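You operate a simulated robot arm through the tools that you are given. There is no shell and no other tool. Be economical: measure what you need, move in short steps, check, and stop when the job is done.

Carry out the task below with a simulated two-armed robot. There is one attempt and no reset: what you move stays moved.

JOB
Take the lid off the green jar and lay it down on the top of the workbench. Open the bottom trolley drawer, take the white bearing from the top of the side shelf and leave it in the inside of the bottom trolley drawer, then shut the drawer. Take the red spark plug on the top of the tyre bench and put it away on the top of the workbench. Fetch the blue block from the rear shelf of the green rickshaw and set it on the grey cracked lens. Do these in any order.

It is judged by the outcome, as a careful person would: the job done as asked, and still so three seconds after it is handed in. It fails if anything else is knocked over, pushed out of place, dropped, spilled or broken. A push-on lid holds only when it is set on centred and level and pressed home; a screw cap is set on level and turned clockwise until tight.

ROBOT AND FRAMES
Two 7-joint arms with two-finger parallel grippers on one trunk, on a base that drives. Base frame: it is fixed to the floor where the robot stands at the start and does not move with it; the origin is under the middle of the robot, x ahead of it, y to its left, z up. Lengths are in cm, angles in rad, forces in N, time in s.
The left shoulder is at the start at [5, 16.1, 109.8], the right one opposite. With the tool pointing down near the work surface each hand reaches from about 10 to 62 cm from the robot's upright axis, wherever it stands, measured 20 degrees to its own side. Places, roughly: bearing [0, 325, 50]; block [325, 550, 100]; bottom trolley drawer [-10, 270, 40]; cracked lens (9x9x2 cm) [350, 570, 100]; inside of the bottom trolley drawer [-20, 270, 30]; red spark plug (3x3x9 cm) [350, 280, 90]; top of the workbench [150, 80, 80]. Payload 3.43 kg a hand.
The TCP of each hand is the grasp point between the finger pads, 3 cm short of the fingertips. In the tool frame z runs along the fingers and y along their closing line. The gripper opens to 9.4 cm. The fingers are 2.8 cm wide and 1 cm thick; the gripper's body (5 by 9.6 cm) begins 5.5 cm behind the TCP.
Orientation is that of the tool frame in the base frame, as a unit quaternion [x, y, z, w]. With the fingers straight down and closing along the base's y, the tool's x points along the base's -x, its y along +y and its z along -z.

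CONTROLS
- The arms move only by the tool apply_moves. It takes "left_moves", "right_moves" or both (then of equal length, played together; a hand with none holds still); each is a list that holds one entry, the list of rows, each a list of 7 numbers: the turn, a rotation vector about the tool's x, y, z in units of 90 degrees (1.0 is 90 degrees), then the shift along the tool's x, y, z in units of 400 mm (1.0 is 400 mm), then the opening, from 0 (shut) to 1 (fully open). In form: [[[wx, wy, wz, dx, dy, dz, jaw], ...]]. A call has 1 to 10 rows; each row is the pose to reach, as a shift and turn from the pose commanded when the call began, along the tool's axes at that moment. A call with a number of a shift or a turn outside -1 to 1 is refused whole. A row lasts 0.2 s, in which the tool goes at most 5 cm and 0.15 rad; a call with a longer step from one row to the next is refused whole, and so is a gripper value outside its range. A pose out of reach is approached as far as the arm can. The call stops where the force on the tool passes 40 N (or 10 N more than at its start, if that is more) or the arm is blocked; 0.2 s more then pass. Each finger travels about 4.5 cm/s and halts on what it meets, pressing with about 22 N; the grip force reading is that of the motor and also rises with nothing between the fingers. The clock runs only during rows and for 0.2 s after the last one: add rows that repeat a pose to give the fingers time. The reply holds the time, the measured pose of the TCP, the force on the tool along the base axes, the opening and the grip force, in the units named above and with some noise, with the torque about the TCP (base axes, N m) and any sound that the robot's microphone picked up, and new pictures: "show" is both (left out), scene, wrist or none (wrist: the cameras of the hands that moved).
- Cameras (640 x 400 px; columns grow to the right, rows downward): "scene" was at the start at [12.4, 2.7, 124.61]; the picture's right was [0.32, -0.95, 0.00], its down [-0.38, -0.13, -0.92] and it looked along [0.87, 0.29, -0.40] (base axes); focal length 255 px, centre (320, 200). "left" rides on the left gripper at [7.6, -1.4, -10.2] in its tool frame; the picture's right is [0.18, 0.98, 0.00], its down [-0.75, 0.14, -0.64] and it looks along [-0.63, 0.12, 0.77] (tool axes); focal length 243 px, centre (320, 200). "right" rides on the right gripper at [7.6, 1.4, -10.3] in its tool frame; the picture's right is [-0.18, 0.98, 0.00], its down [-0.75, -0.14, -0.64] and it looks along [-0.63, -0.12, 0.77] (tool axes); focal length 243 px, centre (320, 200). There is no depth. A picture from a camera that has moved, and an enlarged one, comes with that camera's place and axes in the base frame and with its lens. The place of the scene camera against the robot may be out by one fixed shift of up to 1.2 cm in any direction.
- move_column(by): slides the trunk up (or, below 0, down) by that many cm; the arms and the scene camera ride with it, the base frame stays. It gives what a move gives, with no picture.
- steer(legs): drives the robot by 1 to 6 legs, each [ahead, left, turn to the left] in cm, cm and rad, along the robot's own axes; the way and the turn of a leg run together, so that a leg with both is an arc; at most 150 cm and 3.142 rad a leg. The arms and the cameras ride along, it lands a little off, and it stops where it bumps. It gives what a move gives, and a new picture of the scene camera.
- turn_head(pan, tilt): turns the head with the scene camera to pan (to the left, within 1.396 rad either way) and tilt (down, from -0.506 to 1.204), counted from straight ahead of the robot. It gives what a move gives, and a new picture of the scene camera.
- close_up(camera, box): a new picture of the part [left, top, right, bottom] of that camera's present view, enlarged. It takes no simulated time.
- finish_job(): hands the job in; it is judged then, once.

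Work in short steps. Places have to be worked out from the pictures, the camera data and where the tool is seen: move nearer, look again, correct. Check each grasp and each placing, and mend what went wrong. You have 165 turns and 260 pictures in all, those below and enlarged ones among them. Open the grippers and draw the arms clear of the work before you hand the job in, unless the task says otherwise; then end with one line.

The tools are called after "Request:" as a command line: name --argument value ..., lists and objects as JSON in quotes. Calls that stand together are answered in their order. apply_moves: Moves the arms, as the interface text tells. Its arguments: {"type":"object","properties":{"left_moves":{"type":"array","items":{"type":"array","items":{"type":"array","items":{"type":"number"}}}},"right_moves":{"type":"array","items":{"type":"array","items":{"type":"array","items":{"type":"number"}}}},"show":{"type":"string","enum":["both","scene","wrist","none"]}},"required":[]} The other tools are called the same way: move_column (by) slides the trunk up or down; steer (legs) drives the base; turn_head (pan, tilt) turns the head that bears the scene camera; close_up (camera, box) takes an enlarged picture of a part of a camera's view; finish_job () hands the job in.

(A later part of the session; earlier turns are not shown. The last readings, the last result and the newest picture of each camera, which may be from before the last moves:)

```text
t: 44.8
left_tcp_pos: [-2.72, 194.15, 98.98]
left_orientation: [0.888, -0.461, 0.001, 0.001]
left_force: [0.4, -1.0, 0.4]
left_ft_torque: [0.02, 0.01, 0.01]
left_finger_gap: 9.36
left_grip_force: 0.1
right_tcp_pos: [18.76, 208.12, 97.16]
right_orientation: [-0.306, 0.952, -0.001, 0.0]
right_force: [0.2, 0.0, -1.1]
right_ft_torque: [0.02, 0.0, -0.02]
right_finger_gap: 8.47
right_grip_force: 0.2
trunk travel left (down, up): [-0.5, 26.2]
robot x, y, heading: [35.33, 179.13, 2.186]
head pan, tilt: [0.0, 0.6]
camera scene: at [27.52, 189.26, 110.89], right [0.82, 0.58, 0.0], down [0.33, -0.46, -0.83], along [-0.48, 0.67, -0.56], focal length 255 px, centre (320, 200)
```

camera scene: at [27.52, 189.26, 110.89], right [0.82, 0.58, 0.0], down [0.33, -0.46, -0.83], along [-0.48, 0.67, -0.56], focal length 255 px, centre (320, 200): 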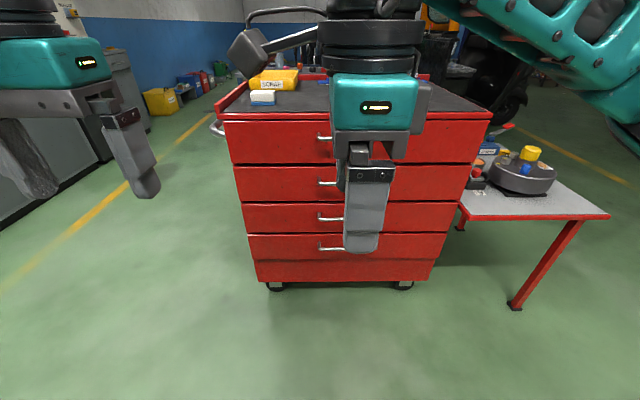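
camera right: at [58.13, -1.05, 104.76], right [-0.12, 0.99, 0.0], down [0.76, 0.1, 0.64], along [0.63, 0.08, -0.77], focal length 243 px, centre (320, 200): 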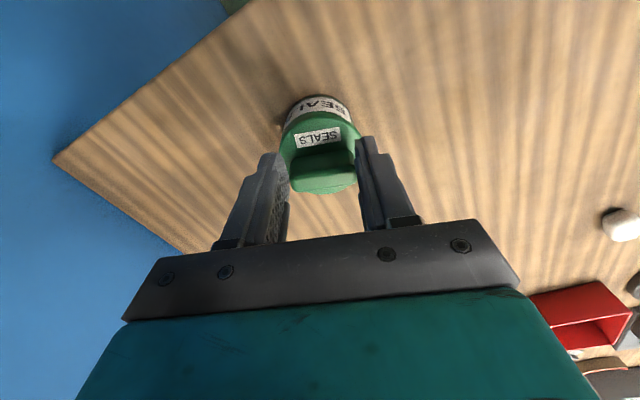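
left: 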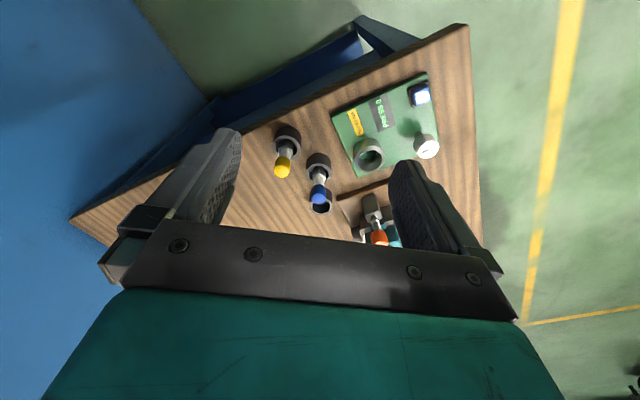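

The face is square now. I'll lower the right hand in front of the trolley while pitching the fingers 45° forward.

Request:
apply_moves --right_moves '[[[-0.05, 0, 0, -0.015, 0, 0.095, 0.9], [-0.1, 0, 0, -0.03, 0, 0.19, 0.9], [-0.15, 0, 0, -0.045, 0, 0.285, 0.9], [-0.2, 0, 0, -0.06, 0, 0.38, 0.9], [-0.25, 0, 0, -0.075, 0, 0.475, 0.9], [-0.3, 0, 0, -0.09, 0, 0.57, 0.9], [-0.35, 0, 0, -0.105, 0, 0.665, 0.9], [-0.4, 0, 0, -0.12, 0, 0.76, 0.9], [-0.45, 0, 0, -0.135, 0, 0.855, 0.9], [-0.5, 0, 0, -0.15, 0, 0.95, 0.9]]]' --show "both"

```text
t: 47.0
left_tcp_pos: [-2.79, 194.18, 98.92]
left_orientation: [0.888, -0.46, 0.0, 0.001]
left_force: [-0.5, -0.1, -0.2]
left_ft_torque: [0.01, 0.01, 0.0]
left_finger_gap: 9.41
left_grip_force: 0.0
right_tcp_pos: [23.42, 211.5, 59.26]
right_orientation: [-0.283, 0.88, 0.363, -0.115]
right_force: [-0.4, 0.1, 0.5]
right_ft_torque: [-0.02, 0.03, 0.03]
right_finger_gap: 8.47
right_grip_force: 0.1
trunk travel left (down, up): [-0.5, 26.2]
robot x, y, heading: [35.49, 179.16, 2.188]
head pan, tilt: [0.0, 0.6]
camera scene: at [27.52, 189.26, 110.89], right [0.82, 0.58, 0.0], down [0.33, -0.46, -0.83], along [-0.48, 0.67, -0.56], focal length 255 px, centre (320, 200)
camera right: at [20.81, 202.16, 67.54], right [-0.26, 0.67, 0.69], down [0.93, -0.01, 0.36], along [0.25, 0.74, -0.63], focal length 243 px, centre (320, 200)
```

scene: 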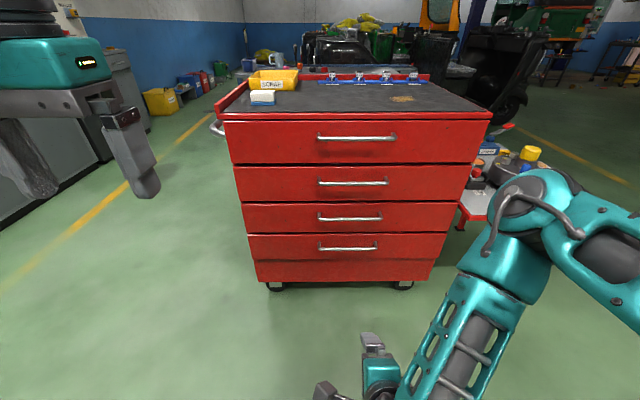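
right: 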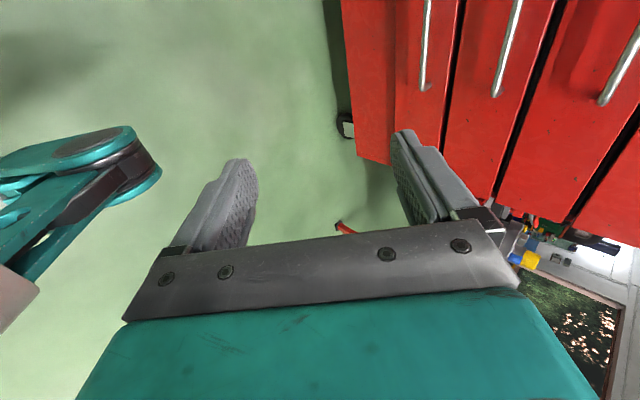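

Triangulated handle: ends [-14.4,247.8] to [4,261.2], z≈39, centre [-5.2,254.5]. I'll pitch the fingers flatter and lower to handle height before driving in.

Request:
apply_moves --right_moves '[[[-0.06, 0, 0, -0.008, -0.053, 0.088, 0.8], [-0.12, 0, 0, -0.016, -0.105, 0.176, 0.8], [-0.18, 0, 0, -0.024, -0.158, 0.264, 0.8], [-0.24, 0, 0, -0.032, -0.21, 0.352, 0.8], [-0.3, 0, 0, -0.04, -0.263, 0.44, 0.8]]]' --show "both"

```text
t: 48.2
left_tcp_pos: [-2.62, 194.22, 98.99]
left_orientation: [0.888, -0.46, 0.001, 0.001]
left_force: [0.0, 0.3, 0.4]
left_ft_torque: [0.01, -0.03, -0.03]
left_finger_gap: 9.37
left_grip_force: 0.0
right_tcp_pos: [9.28, 212.66, 53.15]
right_orientation: [-0.23, 0.804, 0.532, -0.13]
right_force: [-0.7, 0.2, 0.5]
right_ft_torque: [-0.01, -0.03, 0.02]
right_finger_gap: 7.51
right_grip_force: 0.0
right hand out of reach, approached as far as the arm can: row 1, 2, 3, 4, 5
trunk travel left (down, up): [-0.5, 26.2]
robot x, y, heading: [35.06, 178.84, 2.181]
head pan, tilt: [0.0, 0.6]
camera scene: at [27.51, 189.27, 110.89], right [0.82, 0.58, 0.0], down [0.33, -0.46, -0.82], along [-0.48, 0.67, -0.57], focal length 255 px, centre (320, 200)
camera right: at [6.95, 201.1, 58.38], right [-0.07, 0.42, 0.91], down [0.97, -0.17, 0.15], along [0.22, 0.89, -0.39], focal length 243 px, centre (320, 200)
```

scene: 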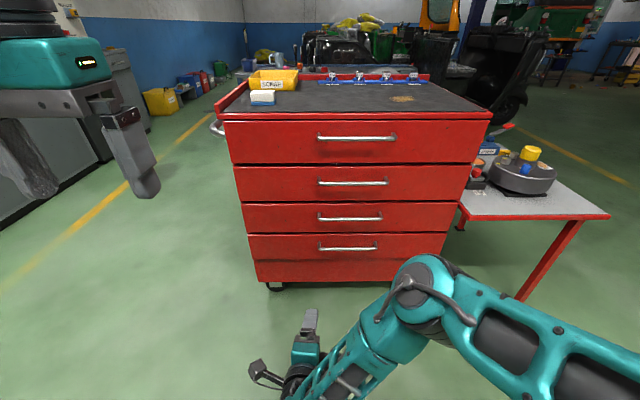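
right: 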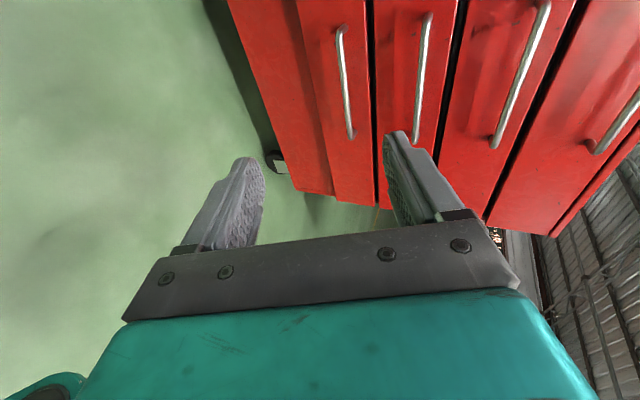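

The arm couldn't get low at that nearness and drifted left. Being more extended forward should help, so I'll command it 13 cm further forward and see where it goes.

Request:
apply_moves --right_moves '[[[0, 0, 0, 0, 0.033, 0.103, 0.8], [0, 0, 0, 0, 0.066, 0.206, 0.8], [0, 0, 0, 0, 0.1, 0.31, 0.8], [0, 0, 0, 0, 0.1, 0.31, 0.8]]]' --show "scene"

```text
t: 49.2
left_tcp_pos: [-2.81, 194.15, 98.94]
left_orientation: [0.888, -0.46, 0.001, 0.0]
left_force: [-0.5, 0.1, -0.4]
left_ft_torque: [0.0, 0.02, -0.01]
left_finger_gap: 9.4
left_grip_force: 0.1
right_tcp_pos: [2.97, 223.39, 51.66]
right_orientation: [-0.23, 0.806, 0.529, -0.129]
right_force: [0.8, -0.3, 0.1]
right_ft_torque: [0.0, 0.0, -0.01]
right_finger_gap: 7.53
right_grip_force: 0.1
trunk travel left (down, up): [-0.5, 26.2]
robot x, y, heading: [35.26, 179.16, 2.189]
head pan, tilt: [0.0, 0.6]
camera scene: at [27.52, 189.26, 110.89], right [0.82, 0.58, 0.0], down [0.33, -0.46, -0.83], along [-0.48, 0.67, -0.56], focal length 255 px, centre (320, 200)
```

scene: 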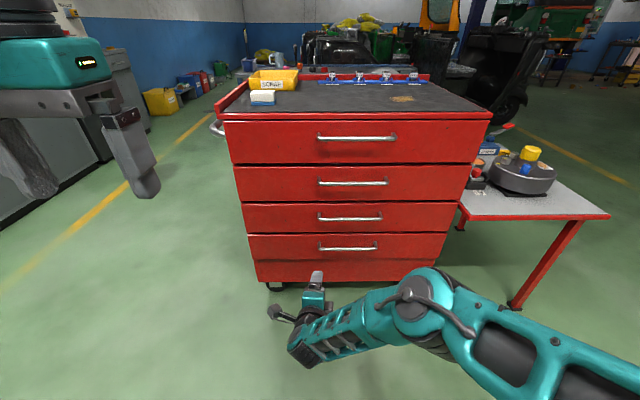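

It's reachable when extended. Now lower ~12 cm and go right ~6 cm.

Request:
apply_moves --right_moves '[[[0, 0, 0, -0.034, -0.069, 0.033, 0.8], [0, 0, 0, -0.069, -0.138, 0.066, 0.8], [0, 0, 0, -0.1, -0.206, 0.1, 0.8], [0, 0, 0, -0.138, -0.275, 0.133, 0.8]]]' --show "both"

```text
t: 50.2
left_tcp_pos: [-2.62, 194.28, 98.98]
left_orientation: [0.888, -0.461, 0.0, 0.001]
left_force: [0.0, -0.5, 0.3]
left_ft_torque: [0.0, 0.0, 0.02]
left_finger_gap: 9.39
left_grip_force: 0.1
right_tcp_pos: [5.25, 225.95, 47.04]
right_orientation: [-0.22, 0.823, 0.514, -0.102]
right_force: [-0.2, 0.2, -0.2]
right_ft_torque: [0.03, 0.02, -0.01]
right_finger_gap: 7.52
right_grip_force: 0.0
right hand out of reach, approached as far as the arm can: row 1, 2, 3, 4
trunk travel left (down, up): [-0.5, 26.2]
robot x, y, heading: [35.12, 179.37, 2.189]
head pan, tilt: [0.0, 0.6]
camera scene: at [27.55, 189.31, 110.89], right [0.82, 0.58, 0.0], down [0.33, -0.46, -0.82], along [-0.48, 0.67, -0.57], focal length 255 px, centre (320, 200)
camera right: at [2.25, 214.85, 52.5], right [-0.09, 0.45, 0.89], down [0.95, -0.22, 0.21], along [0.28, 0.86, -0.41], focal length 243 px, centre (320, 200)
```

scene: 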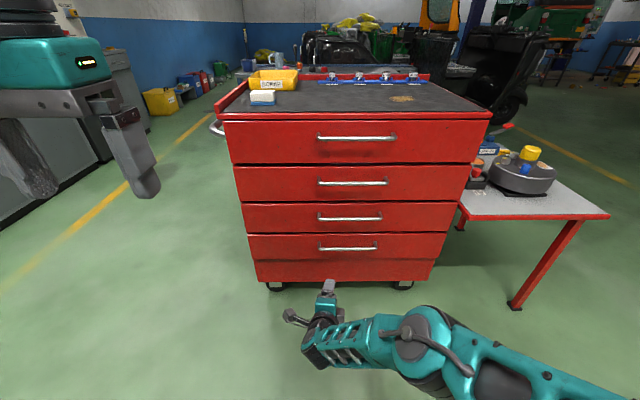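
right: 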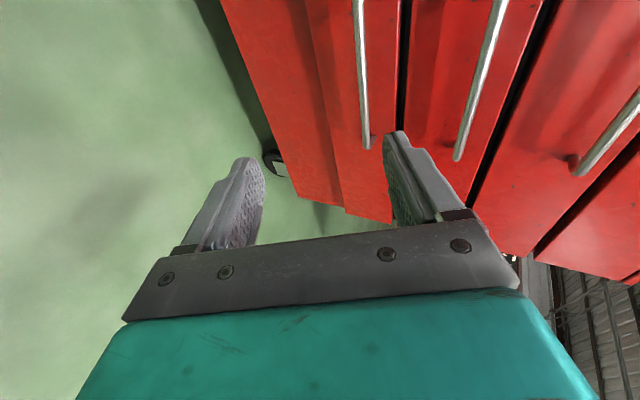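

The flat wrist pose is near a joint limit. I'll use a steeper slant (~40°), square the yaw, and lower to handle height.

Request:
apply_moves --right_moves '[[[0.048, 0.03, -0.015, -0.037, -0.057, 0.035, 0.8], [0.096, 0.06, -0.03, -0.075, -0.113, 0.07, 0.8], [0.144, 0.091, -0.046, -0.112, -0.17, 0.105, 0.8], [0.144, 0.091, -0.046, -0.112, -0.17, 0.105, 0.8]]]' --show "both"

```text
t: 51.2
left_tcp_pos: [-2.79, 194.24, 99.02]
left_orientation: [0.888, -0.459, 0.0, 0.001]
left_force: [-0.4, -0.9, 0.3]
left_ft_torque: [-0.02, 0.02, -0.03]
left_finger_gap: 9.41
left_grip_force: 0.1
right_tcp_pos: [9.65, 228.85, 39.92]
right_orientation: [-0.295, 0.858, 0.403, -0.117]
right_force: [0.6, 0.3, 0.6]
right_ft_torque: [0.01, 0.0, 0.01]
right_finger_gap: 7.51
right_grip_force: 0.0
right hand out of reach, approached as far as the arm can: row 2, 3, 4
trunk travel left (down, up): [-0.5, 26.2]
robot x, y, heading: [35.29, 178.87, 2.19]
head pan, tilt: [0.0, 0.6]
camera scene: at [27.52, 189.26, 110.89], right [0.82, 0.58, 0.0], down [0.33, -0.46, -0.83], along [-0.48, 0.67, -0.56], focal length 255 px, centre (320, 200)
camera right: at [7.44, 218.6, 47.39], right [-0.26, 0.6, 0.76], down [0.94, -0.02, 0.34], along [0.22, 0.8, -0.56], focal length 243 px, centre (320, 200)
```

scene: 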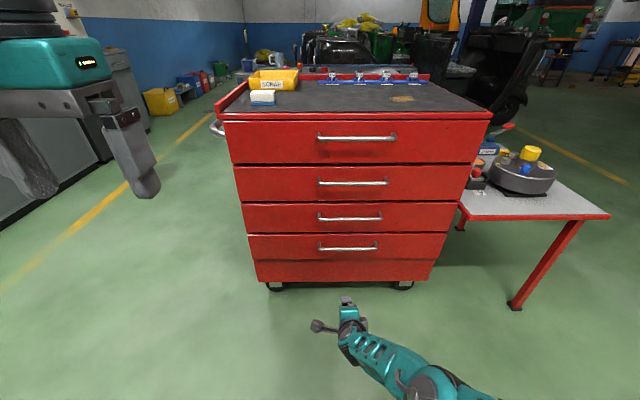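
right: 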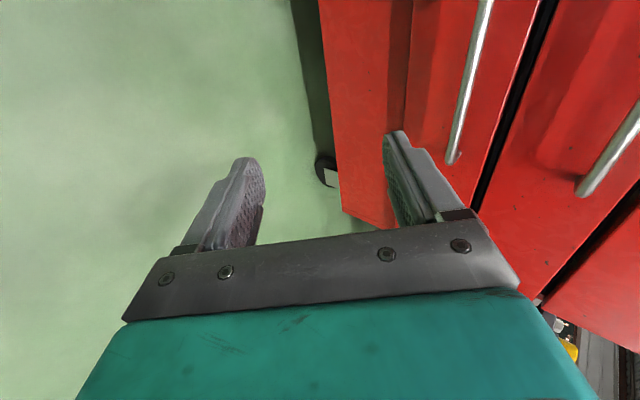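

The right hand is at handle height with a 40° slant, squared. I'll raise it slightly for a standoff and drive forward ~24 cm.

Request:
apply_moves --right_moves '[[[0, 0, 0, 0, 0.07, -0.06, 0.55], [0, 0, 0, 0, 0.07, -0.06, 0.55]]]' --show "none"

Request:
steer --legs '[[23.5, 0, 0]]'

Request:
apply_moves --right_moves '[[[0, 0, 0, 0, 0, 0, 0.55]]]' --show "both"

```text
t: 51.8
left_tcp_pos: [-2.83, 194.24, 98.98]
left_orientation: [0.887, -0.461, 0.0, 0.0]
left_force: [-1.0, 0.2, 0.0]
left_ft_torque: [0.0, -0.05, 0.01]
left_finger_gap: 9.43
left_grip_force: 0.0
right_tcp_pos: [8.04, 229.67, 41.74]
right_orientation: [-0.295, 0.857, 0.406, -0.116]
right_force: [-0.3, -0.8, 0.4]
right_ft_torque: [0.0, 0.01, -0.02]
right_finger_gap: 5.17
right_grip_force: 0.1
right hand out of reach, approached as far as the arm can: row 1, 2
trunk travel left (down, up): [-0.5, 26.2]
robot x, y, heading: [35.33, 179.04, 2.187]
head pan, tilt: [0.0, 0.6]
```

```text
t: 53.5
left_tcp_pos: [-16.17, 213.53, 99.03]
left_orientation: [0.888, -0.461, 0.0, -0.001]
left_force: [-0.1, -0.3, 0.6]
left_ft_torque: [-0.02, 0.0, -0.03]
left_finger_gap: 9.41
left_grip_force: 0.1
right_tcp_pos: [-5.41, 249.03, 41.66]
right_orientation: [-0.295, 0.857, 0.405, -0.116]
right_force: [0.7, -0.1, 0.2]
right_ft_torque: [0.0, 0.03, 0.0]
right_finger_gap: 5.15
right_grip_force: 0.0
trunk travel left (down, up): [-0.5, 26.2]
robot x, y, heading: [21.63, 198.23, 2.18]
head pan, tilt: [0.0, 0.6]
camera scene: at [13.99, 208.43, 110.89], right [0.82, 0.58, 0.0], down [0.33, -0.46, -0.83], along [-0.48, 0.67, -0.56], focal length 255 px, centre (320, 200)
```

scene: 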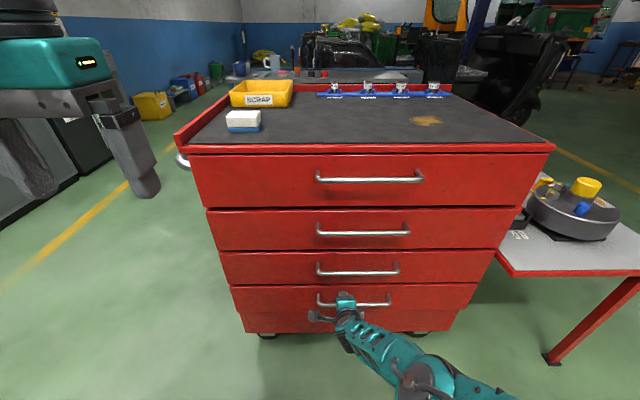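

```text
t: 54.0
left_tcp_pos: [-16.16, 213.4, 98.92]
left_orientation: [0.888, -0.461, 0.0, 0.0]
left_force: [0.5, 0.5, 1.1]
left_ft_torque: [0.0, -0.02, 0.0]
left_finger_gap: 9.39
left_grip_force: 0.1
right_tcp_pos: [-5.46, 248.98, 41.68]
right_orientation: [-0.294, 0.858, 0.405, -0.116]
right_force: [0.7, 0.3, 0.7]
right_ft_torque: [0.0, -0.01, 0.0]
right_finger_gap: 5.2
right_grip_force: 0.0
trunk travel left (down, up): [-0.5, 26.2]
robot x, y, heading: [21.92, 198.13, 2.183]
head pan, tilt: [0.0, 0.6]
camera scene: at [13.99, 208.43, 110.89], right [0.82, 0.58, 0.0], down [0.33, -0.46, -0.83], along [-0.48, 0.67, -0.56], focal length 255 px, centre (320, 200)
camera right: at [-7.68, 238.76, 49.08], right [-0.26, 0.6, 0.76], down [0.94, -0.02, 0.34], along [0.22, 0.8, -0.56], focal length 243 px, centre (320, 200)
```

scene: 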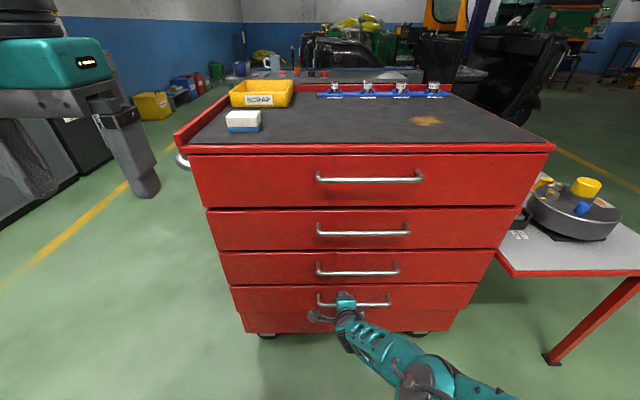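
right: 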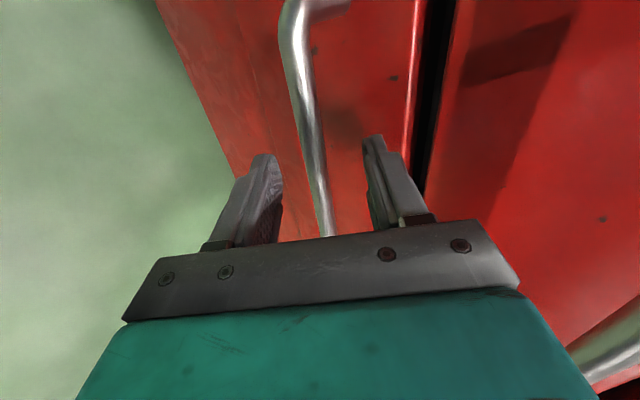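

The bar lies between the fingers ahead. I'll advance along the finger axis ~3.5 cm and close.

Request:
apply_moves --right_moves '[[[0, 0, 0, 0, 0, 0.03, 0.55], [0, 0, 0, 0, 0, 0.06, 0.55], [0, 0, 0, 0, 0, 0.09, 0.55]]]' --show "wrist"

Request:
close_up --camera "scene" --box '[280, 260, 420, 350]'

```text
t: 54.8
left_tcp_pos: [-16.34, 213.36, 99.04]
left_orientation: [0.887, -0.461, 0.0, 0.0]
left_force: [-0.8, 1.3, 0.2]
left_ft_torque: [0.01, -0.02, -0.02]
left_finger_gap: 9.41
left_grip_force: 0.0
right_tcp_pos: [-5.57, 249.79, 42.24]
right_orientation: [-0.295, 0.857, 0.405, -0.116]
right_force: [0.3, -0.7, 0.2]
right_ft_torque: [-0.01, -0.01, -0.01]
right_finger_gap: 5.17
right_grip_force: 0.1
right hand out of reach, approached as far as the arm can: row 1, 2, 3
trunk travel left (down, up): [-0.5, 26.2]
robot x, y, heading: [22.14, 198.19, 2.18]
head pan, tilt: [0.0, 0.6]
camera right: at [-7.74, 239.66, 49.55], right [-0.26, 0.6, 0.76], down [0.94, -0.02, 0.34], along [0.22, 0.8, -0.56], focal length 243 px, centre (320, 200)
```

right: 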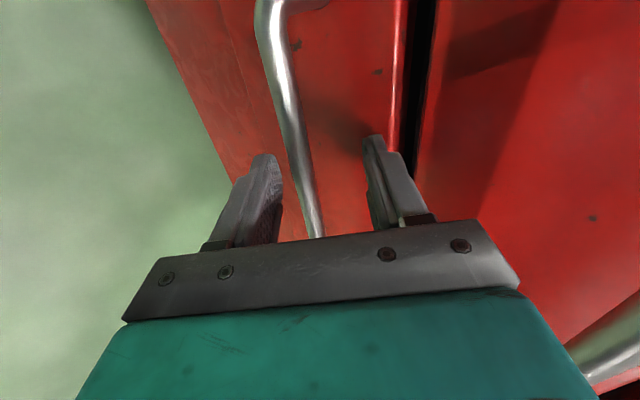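

```text
4.44 times, centred on (350, 305) of scene
camera zoom: at [13.99, 208.43, 110.89], right [0.82, 0.58, 0.0], down [0.33, -0.46, -0.83], along [-0.48, 0.67, -0.56], focal length 1133 px, centre (187, -267)
```

zoom: 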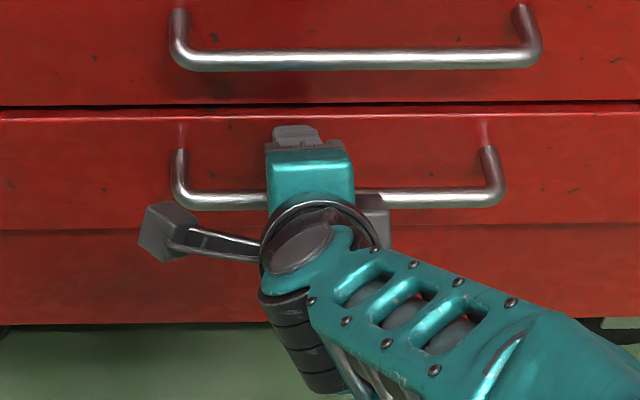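

The arm resists that direction. I'll try lowering with a bit more pitch and slight pull-back, then use the base for the forward motion.

Request:
apply_moves --right_moves '[[[0.04, 0, 0, 0, -0.04, 0, 0.55], [0.08, 0, 0, 0, -0.08, 0.002, 0.55], [0.08, 0, 0, 0, -0.08, 0.002, 0.55]]]' --show "wrist"

```text
t: 55.5
left_tcp_pos: [-16.2, 213.37, 99.11]
left_orientation: [0.887, -0.461, 0.0, 0.0]
left_force: [-0.2, 0.2, -0.7]
left_ft_torque: [0.02, 0.0, 0.01]
left_finger_gap: 9.39
left_grip_force: 0.2
right_tcp_pos: [-4.0, 248.37, 39.9]
right_orientation: [-0.3, 0.882, 0.35, -0.097]
right_force: [0.0, 1.4, 1.0]
right_ft_torque: [-0.15, -0.07, 0.01]
right_finger_gap: 5.39
right_grip_force: 2.5
right hand out of reach, approached as far as the arm can: row 2, 3
trunk travel left (down, up): [-0.5, 26.2]
robot x, y, heading: [21.79, 198.21, 2.19]
head pan, tilt: [0.0, 0.6]
camera right: at [-6.74, 238.91, 48.1], right [-0.31, 0.67, 0.67], down [0.91, 0.01, 0.41], along [0.27, 0.74, -0.62], focal length 243 px, centre (320, 200)
```

right: 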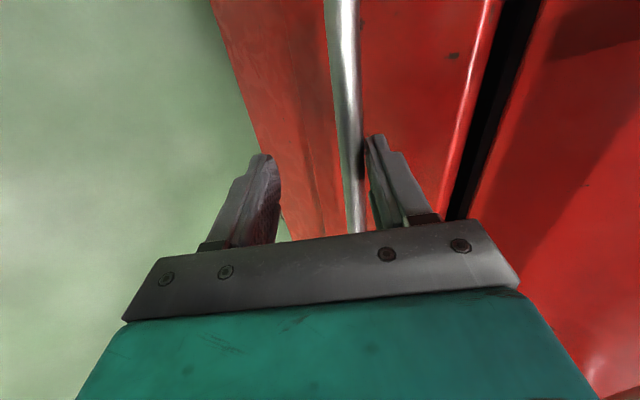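

The bar is now inside, against the upper finger. I'll drive forward 1.5 cm to seat it deeper and then close.

Request:
steer --legs '[[1.5, 0, 0]]'

Request:
apply_moves --right_moves '[[[0, 0, 0, 0, 0, 0, 0.4], [0, 0, 0, 0, 0, 0, 0.2], [0, 0, 0, 0, 0, 0, 0.05], [0, 0, 0, 0, 0, 0, 0.0], [0, 0, 0, 0, 0, 0, 0.0]]]' --show "wrist"

```text
t: 56.3
left_tcp_pos: [-17.14, 214.66, 98.97]
left_orientation: [0.888, -0.461, 0.0, -0.001]
left_force: [0.0, 0.5, -0.2]
left_ft_torque: [-0.02, 0.0, -0.03]
left_finger_gap: 9.39
left_grip_force: 0.0
right_tcp_pos: [-4.82, 249.52, 39.95]
right_orientation: [-0.301, 0.882, 0.351, -0.097]
right_force: [0.6, 0.2, -0.2]
right_ft_torque: [0.0, 0.01, -0.02]
right_finger_gap: 5.17
right_grip_force: 0.1
trunk travel left (down, up): [-0.5, 26.2]
robot x, y, heading: [21.31, 199.71, 2.182]
head pan, tilt: [0.0, 0.6]
camera scene: at [13.12, 209.68, 110.89], right [0.82, 0.58, 0.0], down [0.33, -0.46, -0.83], along [-0.48, 0.67, -0.56], focal length 255 px, centre (320, 200)
```

scene: 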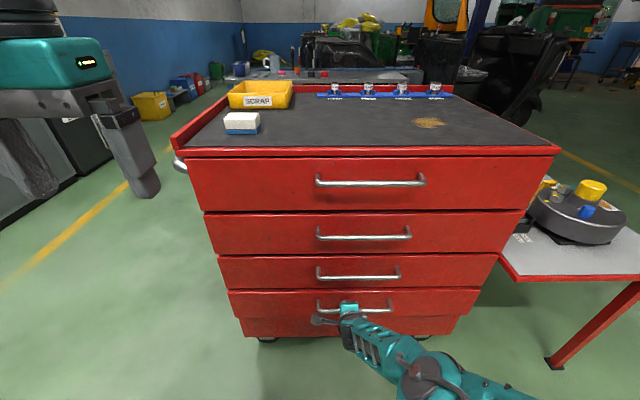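

```text
t: 57.5
left_tcp_pos: [-17.08, 214.37, 99.08]
left_orientation: [0.887, -0.461, 0.0, 0.0]
left_force: [-0.4, -0.3, -0.2]
left_ft_torque: [0.0, 0.04, 0.02]
left_finger_gap: 9.4
left_grip_force: 0.1
right_tcp_pos: [-4.9, 249.89, 40.48]
right_orientation: [-0.3, 0.88, 0.355, -0.099]
right_force: [-0.4, -1.6, 35.3]
right_ft_torque: [-0.34, 0.53, -0.5]
right_finger_gap: 1.45
right_grip_force: 45.2
trunk travel left (down, up): [-0.5, 26.2]
robot x, y, heading: [20.67, 199.45, 2.18]
head pan, tilt: [0.0, 0.6]
camera right: at [-7.77, 240.34, 48.54], right [-0.3, 0.67, 0.68], down [0.92, 0.01, 0.4], along [0.26, 0.74, -0.61], focal length 243 px, centre (320, 200)
```

right: 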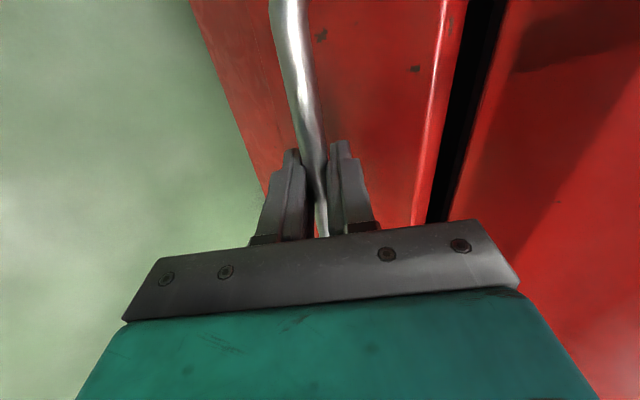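

The bar is gripped. I'll relieve the vertical load a little and pull the drawer open by driving backward.

Request:
apply_moves --right_moves '[[[0, 0, 0, 0, 0.006, -0.007, 0.0], [0, 0, 0, 0, 0.006, -0.007, 0.0]]]' --show "none"

Request:
steer --legs '[[-14, 0, 0], [-14, 0, 0]]'

```text
t: 58.1
left_tcp_pos: [-16.89, 214.61, 99.09]
left_orientation: [0.887, -0.461, -0.001, -0.001]
left_force: [-0.2, -0.2, 0.0]
left_ft_torque: [0.02, 0.05, 0.02]
left_finger_gap: 9.41
left_grip_force: 0.2
right_tcp_pos: [-4.99, 249.85, 40.35]
right_orientation: [-0.3, 0.88, 0.353, -0.099]
right_force: [1.3, 0.0, 30.1]
right_ft_torque: [-0.74, 1.3, -0.34]
right_finger_gap: 1.47
right_grip_force: 45.0
trunk travel left (down, up): [-0.5, 26.2]
robot x, y, heading: [21.16, 199.8, 2.186]
head pan, tilt: [0.0, 0.6]
```

```text
t: 60.4
left_tcp_pos: [-1.16, 192.06, 99.16]
left_orientation: [0.888, -0.46, -0.001, 0.0]
left_force: [0.0, -0.4, 0.4]
left_ft_torque: [-0.02, -0.02, -0.01]
left_finger_gap: 9.37
left_grip_force: 0.0
right_tcp_pos: [11.05, 227.56, 40.42]
right_orientation: [-0.299, 0.88, 0.357, -0.095]
right_force: [16.3, 12.9, 25.4]
right_ft_torque: [-0.68, 1.25, -0.23]
right_finger_gap: 1.45
right_grip_force: 44.7
trunk travel left (down, up): [-0.5, 26.2]
robot x, y, heading: [36.76, 176.68, 2.191]
head pan, tilt: [0.0, 0.6]
camera scene: at [29.18, 186.97, 110.93], right [0.82, 0.58, 0.0], down [0.33, -0.46, -0.83], along [-0.48, 0.67, -0.56], focal length 255 px, centre (320, 200)
```

scene: 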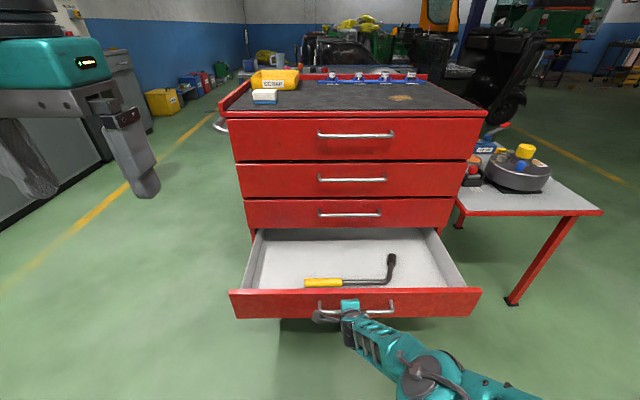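

The drawer is open ~28 cm, with a wrench inside. Release the handle and withdraw along the finger axis.

Request:
apply_moves --right_moves '[[[0, 0, 0, 0, 0, 0, 0.3], [0, 0, 0, 0, 0, 0, 0.45], [0, 0, 0, 0, 0, 0, 0.5], [0, 0, 0, 0, 0, -0.08, 0.5], [0, 0, 0, 0, 0, -0.2, 0.5], [0, 0, 0, 0, 0, -0.32, 0.5]]]' --show "scene"

Request:
turn_head --pan -0.45 --tilt 0.4

```text
t: 61.3
left_tcp_pos: [-1.19, 191.86, 98.98]
left_orientation: [0.888, -0.46, -0.001, -0.001]
left_force: [-0.3, -0.7, 0.4]
left_ft_torque: [0.06, 0.03, -0.03]
left_finger_gap: 9.41
left_grip_force: 0.0
right_tcp_pos: [10.27, 229.26, 42.43]
right_orientation: [-0.286, 0.875, 0.38, -0.094]
right_force: [0.1, 0.1, -0.2]
right_ft_torque: [-0.03, -0.05, -0.04]
right_finger_gap: 4.72
right_grip_force: 0.0
trunk travel left (down, up): [-0.5, 26.2]
robot x, y, heading: [36.67, 176.67, 2.185]
head pan, tilt: [0.0, 0.6]
stopped in row 4 (right hand): the force on the tool passed its limit (the readings are from after the stop); the commanded pose is now the measured one
camera scene: at [29.09, 186.99, 110.92], right [0.81, 0.58, 0.0], down [0.33, -0.46, -0.83], along [-0.48, 0.67, -0.56], focal length 255 px, centre (320, 200)
```

scene: 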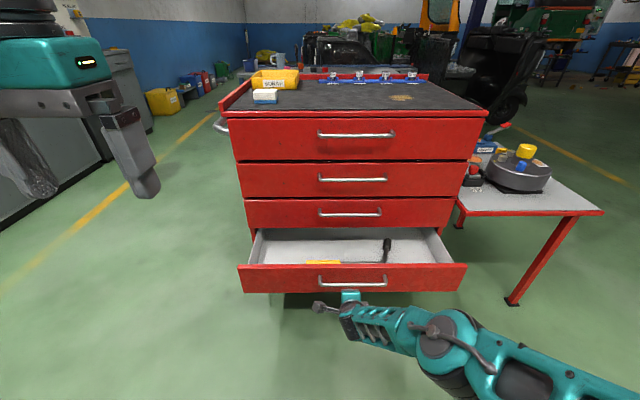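

```text
t: 62.2
left_tcp_pos: [-1.14, 191.82, 98.95]
left_orientation: [0.888, -0.46, 0.0, 0.001]
left_force: [-0.2, -0.8, -0.6]
left_ft_torque: [-0.04, 0.03, 0.02]
left_finger_gap: 9.41
left_grip_force: 0.1
right_tcp_pos: [10.31, 229.49, 42.63]
right_orientation: [-0.285, 0.874, 0.382, -0.092]
right_force: [0.1, 0.6, 0.0]
right_ft_torque: [0.0, -0.02, -0.03]
right_finger_gap: 4.73
right_grip_force: 0.1
trunk travel left (down, up): [-0.5, 26.2]
robot x, y, heading: [36.57, 177.05, 2.187]
head pan, tilt: [-0.45, 0.4]
camera scene: at [32.61, 189.01, 112.71], right [0.99, 0.17, 0.0], down [0.07, -0.38, -0.92], along [-0.15, 0.91, -0.39], focal length 255 px, centre (320, 200)
```

scene: 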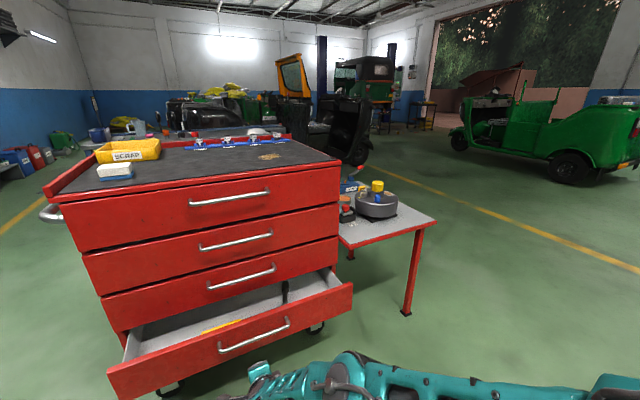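

Releasing pushed the drawer in some. Let me look at the wrist view before withdrawing.

Request:
close_up --camera "right" --box '[0, 0, 640, 400]'

Request:
close_up --camera "scene" --box '[320, 160, 440, 260]'

```text
1.00 times, centred on (320, 200) of right
camera zoom: at [7.38, 219.7, 50.22], right [-0.27, 0.64, 0.72], down [0.92, -0.04, 0.38], along [0.28, 0.77, -0.58], focal length 243 px, centre (320, 200)
```

zoom: 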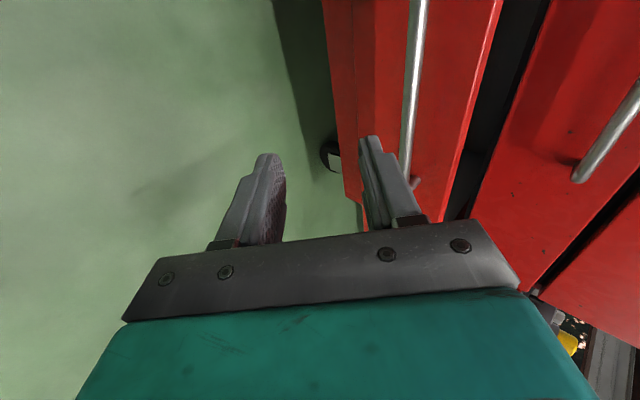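

```text
4.00 times, centred on (380, 210) of scene
camera zoom: at [32.61, 189.01, 112.71], right [0.99, 0.17, 0.0], down [0.07, -0.38, -0.92], along [-0.15, 0.91, -0.39], focal length 1020 px, centre (80, 160)
```

zoom: 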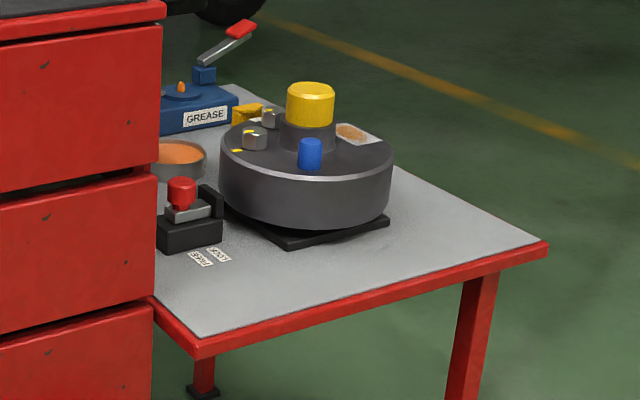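

The hand is clear of the handle. The bearing isn't visible from here (hidden behind the motor or trolley), so I'll retract and raise the hand, then drive around to the shelf's right side.

Request:
apply_moves --right_moves '[[[0, 0, 0, 0, 0, -0.1, 0.5], [0.05, 0, 0, 0, 0.05, -0.2, 0.5], [0.13, 0, 0, 0, 0.13, -0.28, 0.5], [0.21, 0, 0, 0, 0.21, -0.36, 0.5], [0.29, 0, 0, 0, 0.29, -0.44, 0.5], [0.37, 0, 0, 0, 0.37, -0.52, 0.5], [0.45, 0, 0, 0, 0.45, -0.58, 0.5], [0.5, 0, 0, 0, 0.52, -0.62, 0.5]]]' --show "none"

Request:
steer --legs '[[0, -90, 0], [60, 0, 0.6]]'

Request:
turn_head --pan 0.0 --tilt 0.5

```text
t: 64.0
left_tcp_pos: [-1.17, 191.99, 99.06]
left_orientation: [0.888, -0.459, 0.0, 0.0]
left_force: [0.1, -0.6, -0.2]
left_ft_torque: [-0.02, 0.03, -0.01]
left_finger_gap: 9.41
left_grip_force: 0.1
right_tcp_pos: [10.85, 225.58, 74.59]
right_orientation: [-0.3, 0.954, 0.016, 0.024]
right_force: [0.2, 0.4, 0.3]
right_ft_torque: [-0.01, 0.03, -0.02]
right_finger_gap: 4.7
right_grip_force: 0.0
trunk travel left (down, up): [-0.5, 26.2]
robot x, y, heading: [37.28, 176.99, 2.19]
head pan, tilt: [-0.45, 0.4]
```

```text
t: 71.0
left_tcp_pos: [32.92, 256.31, 98.91]
left_orientation: [0.971, -0.238, 0.001, 0.001]
left_force: [0.4, 0.7, -1.0]
left_ft_torque: [-0.01, 0.0, 0.0]
left_finger_gap: 9.39
left_grip_force: 0.0
right_tcp_pos: [28.82, 292.48, 74.71]
right_orientation: [-0.528, 0.849, 0.019, 0.029]
right_force: [3.6, 1.2, 0.8]
right_ft_torque: [-0.2, 0.48, 0.16]
right_finger_gap: 4.68
right_grip_force: 0.1
trunk travel left (down, up): [-0.5, 26.2]
robot x, y, heading: [73.54, 260.46, 2.663]
head pan, tilt: [-0.45, 0.4]
stopped in leg 2: the force on the tool passed its limit (the readings are from after the stop); the commanded pose is now the measured one
camera scene: at [64.22, 269.29, 112.71], right [0.8, 0.6, 0.0], down [0.23, -0.31, -0.92], along [-0.55, 0.74, -0.39], focal length 255 px, centre (320, 200)
```

scene: 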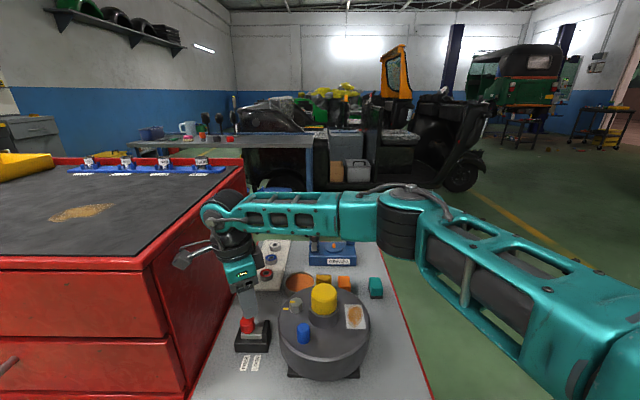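

```text
t: 72.0
left_tcp_pos: [32.72, 256.33, 99.03]
left_orientation: [0.971, -0.238, 0.001, 0.002]
left_force: [-0.5, 0.3, 0.0]
left_ft_torque: [0.0, -0.01, 0.0]
left_finger_gap: 9.4
left_grip_force: 0.0
right_tcp_pos: [28.8, 292.43, 74.55]
right_orientation: [-0.528, 0.848, 0.02, 0.03]
right_force: [7.7, 4.0, 0.7]
right_ft_torque: [-0.52, 0.82, 0.25]
right_finger_gap: 4.7
right_grip_force: 0.0
trunk travel left (down, up): [-0.5, 26.2]
robot x, y, heading: [73.55, 260.31, 2.662]
head pan, tilt: [0.0, 0.499]
camera scene: at [61.7, 266.1, 111.81], right [0.46, 0.89, 0.0], down [0.42, -0.22, -0.88], along [-0.78, 0.41, -0.48], focal length 255 px, centre (320, 200)
```

scene: 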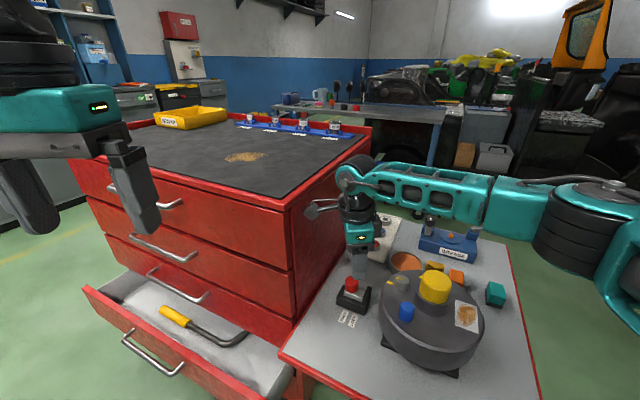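

The hand touched the trolley's side. I'll back away slightly, raise the trunk to clear the shelf items, then back out to look.

Request:
steer --legs '[[-1, -2, 0]]'

Request:
move_column --by 14

Request:
steer --legs '[[-14, -20, 0]]'

```text
t: 72.8
left_tcp_pos: [34.74, 257.54, 99.05]
left_orientation: [0.971, -0.238, 0.001, 0.0]
left_force: [0.7, 1.0, -0.3]
left_ft_torque: [-0.01, 0.0, 0.0]
left_finger_gap: 9.39
left_grip_force: 0.1
right_tcp_pos: [30.67, 293.64, 74.54]
right_orientation: [-0.529, 0.848, 0.019, 0.03]
right_force: [0.7, -0.4, 1.0]
right_ft_torque: [0.03, 0.0, 0.01]
right_finger_gap: 4.73
right_grip_force: 0.1
trunk travel left (down, up): [-0.5, 26.2]
robot x, y, heading: [75.52, 261.15, 2.663]
head pan, tilt: [0.0, 0.499]
camera scene: at [63.45, 267.4, 111.8], right [0.46, 0.89, 0.0], down [0.42, -0.22, -0.88], along [-0.78, 0.41, -0.48], focal length 255 px, centre (320, 200)
```

scene: 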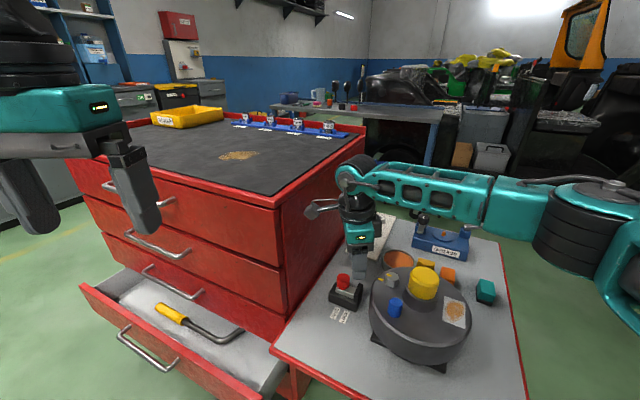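

```text
t: 74.4
left_tcp_pos: [34.59, 257.53, 112.94]
left_orientation: [0.971, -0.237, 0.001, 0.0]
left_force: [0.2, 0.4, 0.9]
left_ft_torque: [0.01, 0.01, -0.01]
left_finger_gap: 9.41
left_grip_force: 0.0
right_tcp_pos: [30.52, 293.77, 88.52]
right_orientation: [-0.529, 0.848, 0.02, 0.03]
right_force: [0.4, -0.1, 0.9]
right_ft_torque: [-0.02, 0.0, 0.02]
right_finger_gap: 4.69
right_grip_force: 0.2
trunk travel left (down, up): [-14.5, 12.2]
robot x, y, heading: [75.4, 262.11, 2.663]
head pan, tilt: [0.0, 0.499]
```

```text
t: 76.2
left_tcp_pos: [56.26, 268.8, 113.09]
left_orientation: [0.971, -0.24, 0.001, 0.0]
left_force: [0.1, 1.2, 0.5]
left_ft_torque: [0.03, 0.02, 0.03]
left_finger_gap: 9.39
left_grip_force: 0.0
right_tcp_pos: [52.41, 304.75, 88.56]
right_orientation: [-0.528, 0.849, 0.019, 0.03]
right_force: [0.4, -0.2, 0.0]
right_ft_torque: [0.0, 0.05, -0.01]
right_finger_gap: 4.7
right_grip_force: 0.1
trunk travel left (down, up): [-14.5, 12.2]
robot x, y, heading: [96.83, 272.58, 2.659]
head pan, tilt: [0.0, 0.499]
camera scene: at [85.1, 278.47, 125.8], right [0.47, 0.89, 0.0], down [0.42, -0.22, -0.88], along [-0.78, 0.41, -0.48], focal length 255 px, centre (320, 200)
```

scene: 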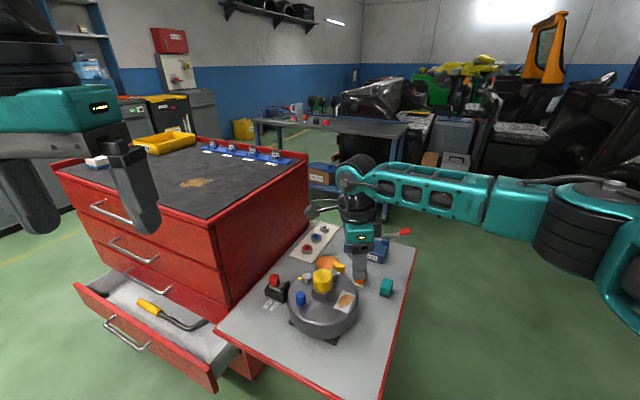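

A board with ring-like parts lies at the shelf's back. Zoom in.

Request:
close_up --camera "scene" --box '[250, 200, 420, 310]'

```text
3.64 times, centred on (335, 255) of scene
camera zoom: at [85.1, 278.47, 125.8], right [0.47, 0.89, 0.0], down [0.42, -0.22, -0.88], along [-0.78, 0.41, -0.48], focal length 927 px, centre (266, 0)
```

zoom: 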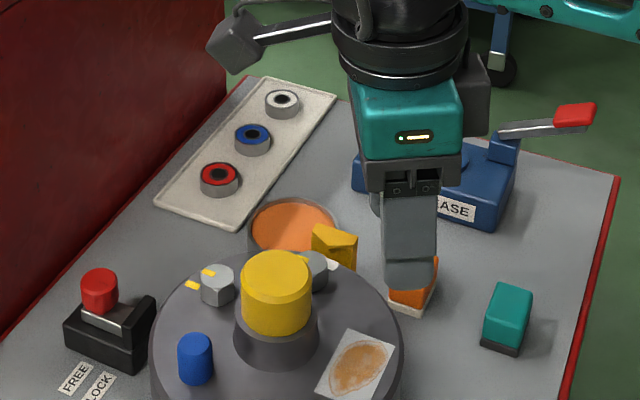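

The white bearing sits at the back of a tray, near [3.6,323.6,~61], close to the trolley's side; the shelf is at z≈59. I'll go round to the rear of the shelf; first move out to the right and look along the route.

Request:
steer --legs '[[-21, -42, 0], [0, 0, -1.0]]'

Request:
turn_head --pan 0.45 --tilt 0.45

```text
t: 81.6
left_tcp_pos: [110.51, 332.93, 112.96]
left_orientation: [0.732, -0.681, 0.002, 0.001]
left_force: [-0.1, 0.6, -0.1]
left_ft_torque: [0.01, 0.01, -0.01]
left_finger_gap: 9.42
left_grip_force: 0.1
right_tcp_pos: [139.16, 355.38, 88.64]
right_orientation: [-0.049, 0.998, 0.002, 0.036]
right_force: [0.0, -0.2, 0.1]
right_ft_torque: [0.02, 0.02, -0.02]
right_finger_gap: 4.68
right_grip_force: 0.0
trunk travel left (down, up): [-14.5, 12.2]
robot x, y, heading: [135.23, 300.46, 1.643]
head pan, tilt: [0.0, 0.499]
camera scene: at [134.0, 313.12, 125.8], right [1.0, 0.07, 0.0], down [0.03, -0.48, -0.88], along [-0.06, 0.88, -0.48], focal length 255 px, centre (320, 200)
```

scene: 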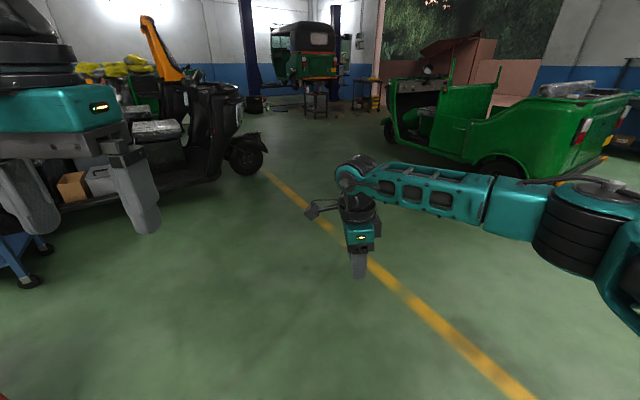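

```text
t: 82.5
left_tcp_pos: [110.51, 332.93, 112.97]
left_orientation: [0.732, -0.681, 0.001, 0.001]
left_force: [0.3, -0.4, 0.4]
left_ft_torque: [0.02, 0.02, 0.02]
left_finger_gap: 9.41
left_grip_force: 0.1
right_tcp_pos: [139.27, 355.4, 88.63]
right_orientation: [-0.048, 0.998, 0.002, 0.036]
right_force: [-0.1, -0.1, -0.2]
right_ft_torque: [0.01, 0.01, -0.02]
right_finger_gap: 4.72
right_grip_force: 0.1
trunk travel left (down, up): [-14.5, 12.2]
robot x, y, heading: [134.94, 300.49, 1.641]
head pan, tilt: [0.45, 0.45]
camera scene: at [130.07, 312.01, 126.24], right [0.87, 0.5, 0.0], down [0.22, -0.38, -0.9], along [-0.45, 0.78, -0.44], focal length 255 px, centre (320, 200)
```

scene: 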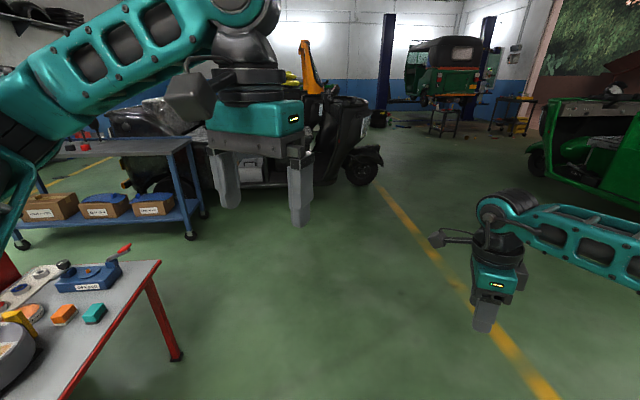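

The route behind the shelf is clear (cart front is ~110 cm behind the shelf). Drive there, turn to face the shelf, and slide in.

Request:
steer --legs '[[122, 74.6, 0], [0, 0, -2.64], [3, -60, 0]]'

Request:
turn_head --pan -0.3 --tilt 0.75

```text
t: 98.8
left_tcp_pos: [43.02, 364.27, 112.88]
left_orientation: [0.454, 0.891, 0.0, -0.001]
left_force: [-0.4, 0.2, 0.3]
left_ft_torque: [-0.02, -0.02, -0.04]
left_finger_gap: 9.38
left_grip_force: 0.0
right_tcp_pos: [30.48, 330.03, 88.6]
right_orientation: [0.947, 0.32, -0.034, 0.012]
right_force: [0.6, 0.0, -0.3]
right_ft_torque: [0.03, 0.0, -0.04]
right_finger_gap: 4.74
right_grip_force: 0.1
trunk travel left (down, up): [-14.5, 12.2]
robot x, y, heading: [4.64, 378.65, -0.944]
head pan, tilt: [0.45, 0.45]
camera scene: at [14.77, 371.04, 126.25], right [-0.47, -0.88, 0.0], down [-0.38, 0.21, -0.9], along [0.79, -0.43, -0.44], focal length 255 px, centre (320, 200)
```

scene: 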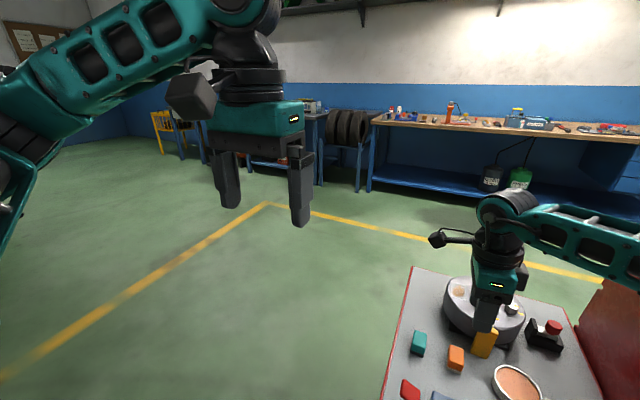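

```text
t: 99.9
left_tcp_pos: [42.95, 364.29, 113.01]
left_orientation: [0.454, 0.891, 0.001, -0.002]
left_force: [0.0, 0.5, -0.3]
left_ft_torque: [0.04, 0.02, 0.0]
left_finger_gap: 9.4
left_grip_force: 0.1
right_tcp_pos: [30.39, 330.14, 88.61]
right_orientation: [0.946, 0.321, -0.034, 0.012]
right_force: [0.0, -0.2, 0.3]
right_ft_torque: [0.02, 0.01, 0.01]
right_finger_gap: 4.67
right_grip_force: 0.1
trunk travel left (down, up): [-14.5, 12.2]
robot x, y, heading: [4.85, 379.13, -0.941]
head pan, tilt: [-0.3, 0.75]
camera scene: at [9.37, 367.56, 123.6], right [-0.95, -0.32, 0.0], down [-0.22, 0.65, -0.73], along [0.24, -0.69, -0.68], focal length 255 px, centre (320, 200)
```

scene: 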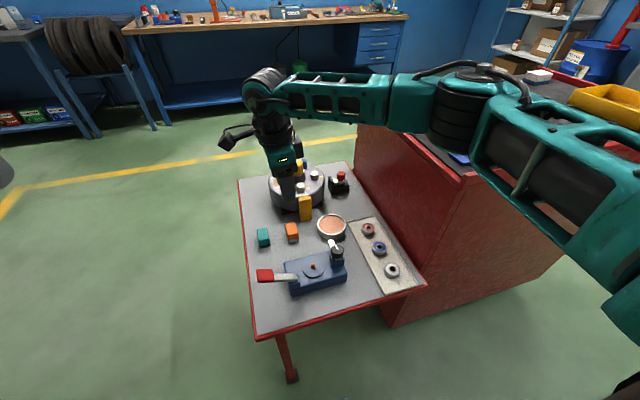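

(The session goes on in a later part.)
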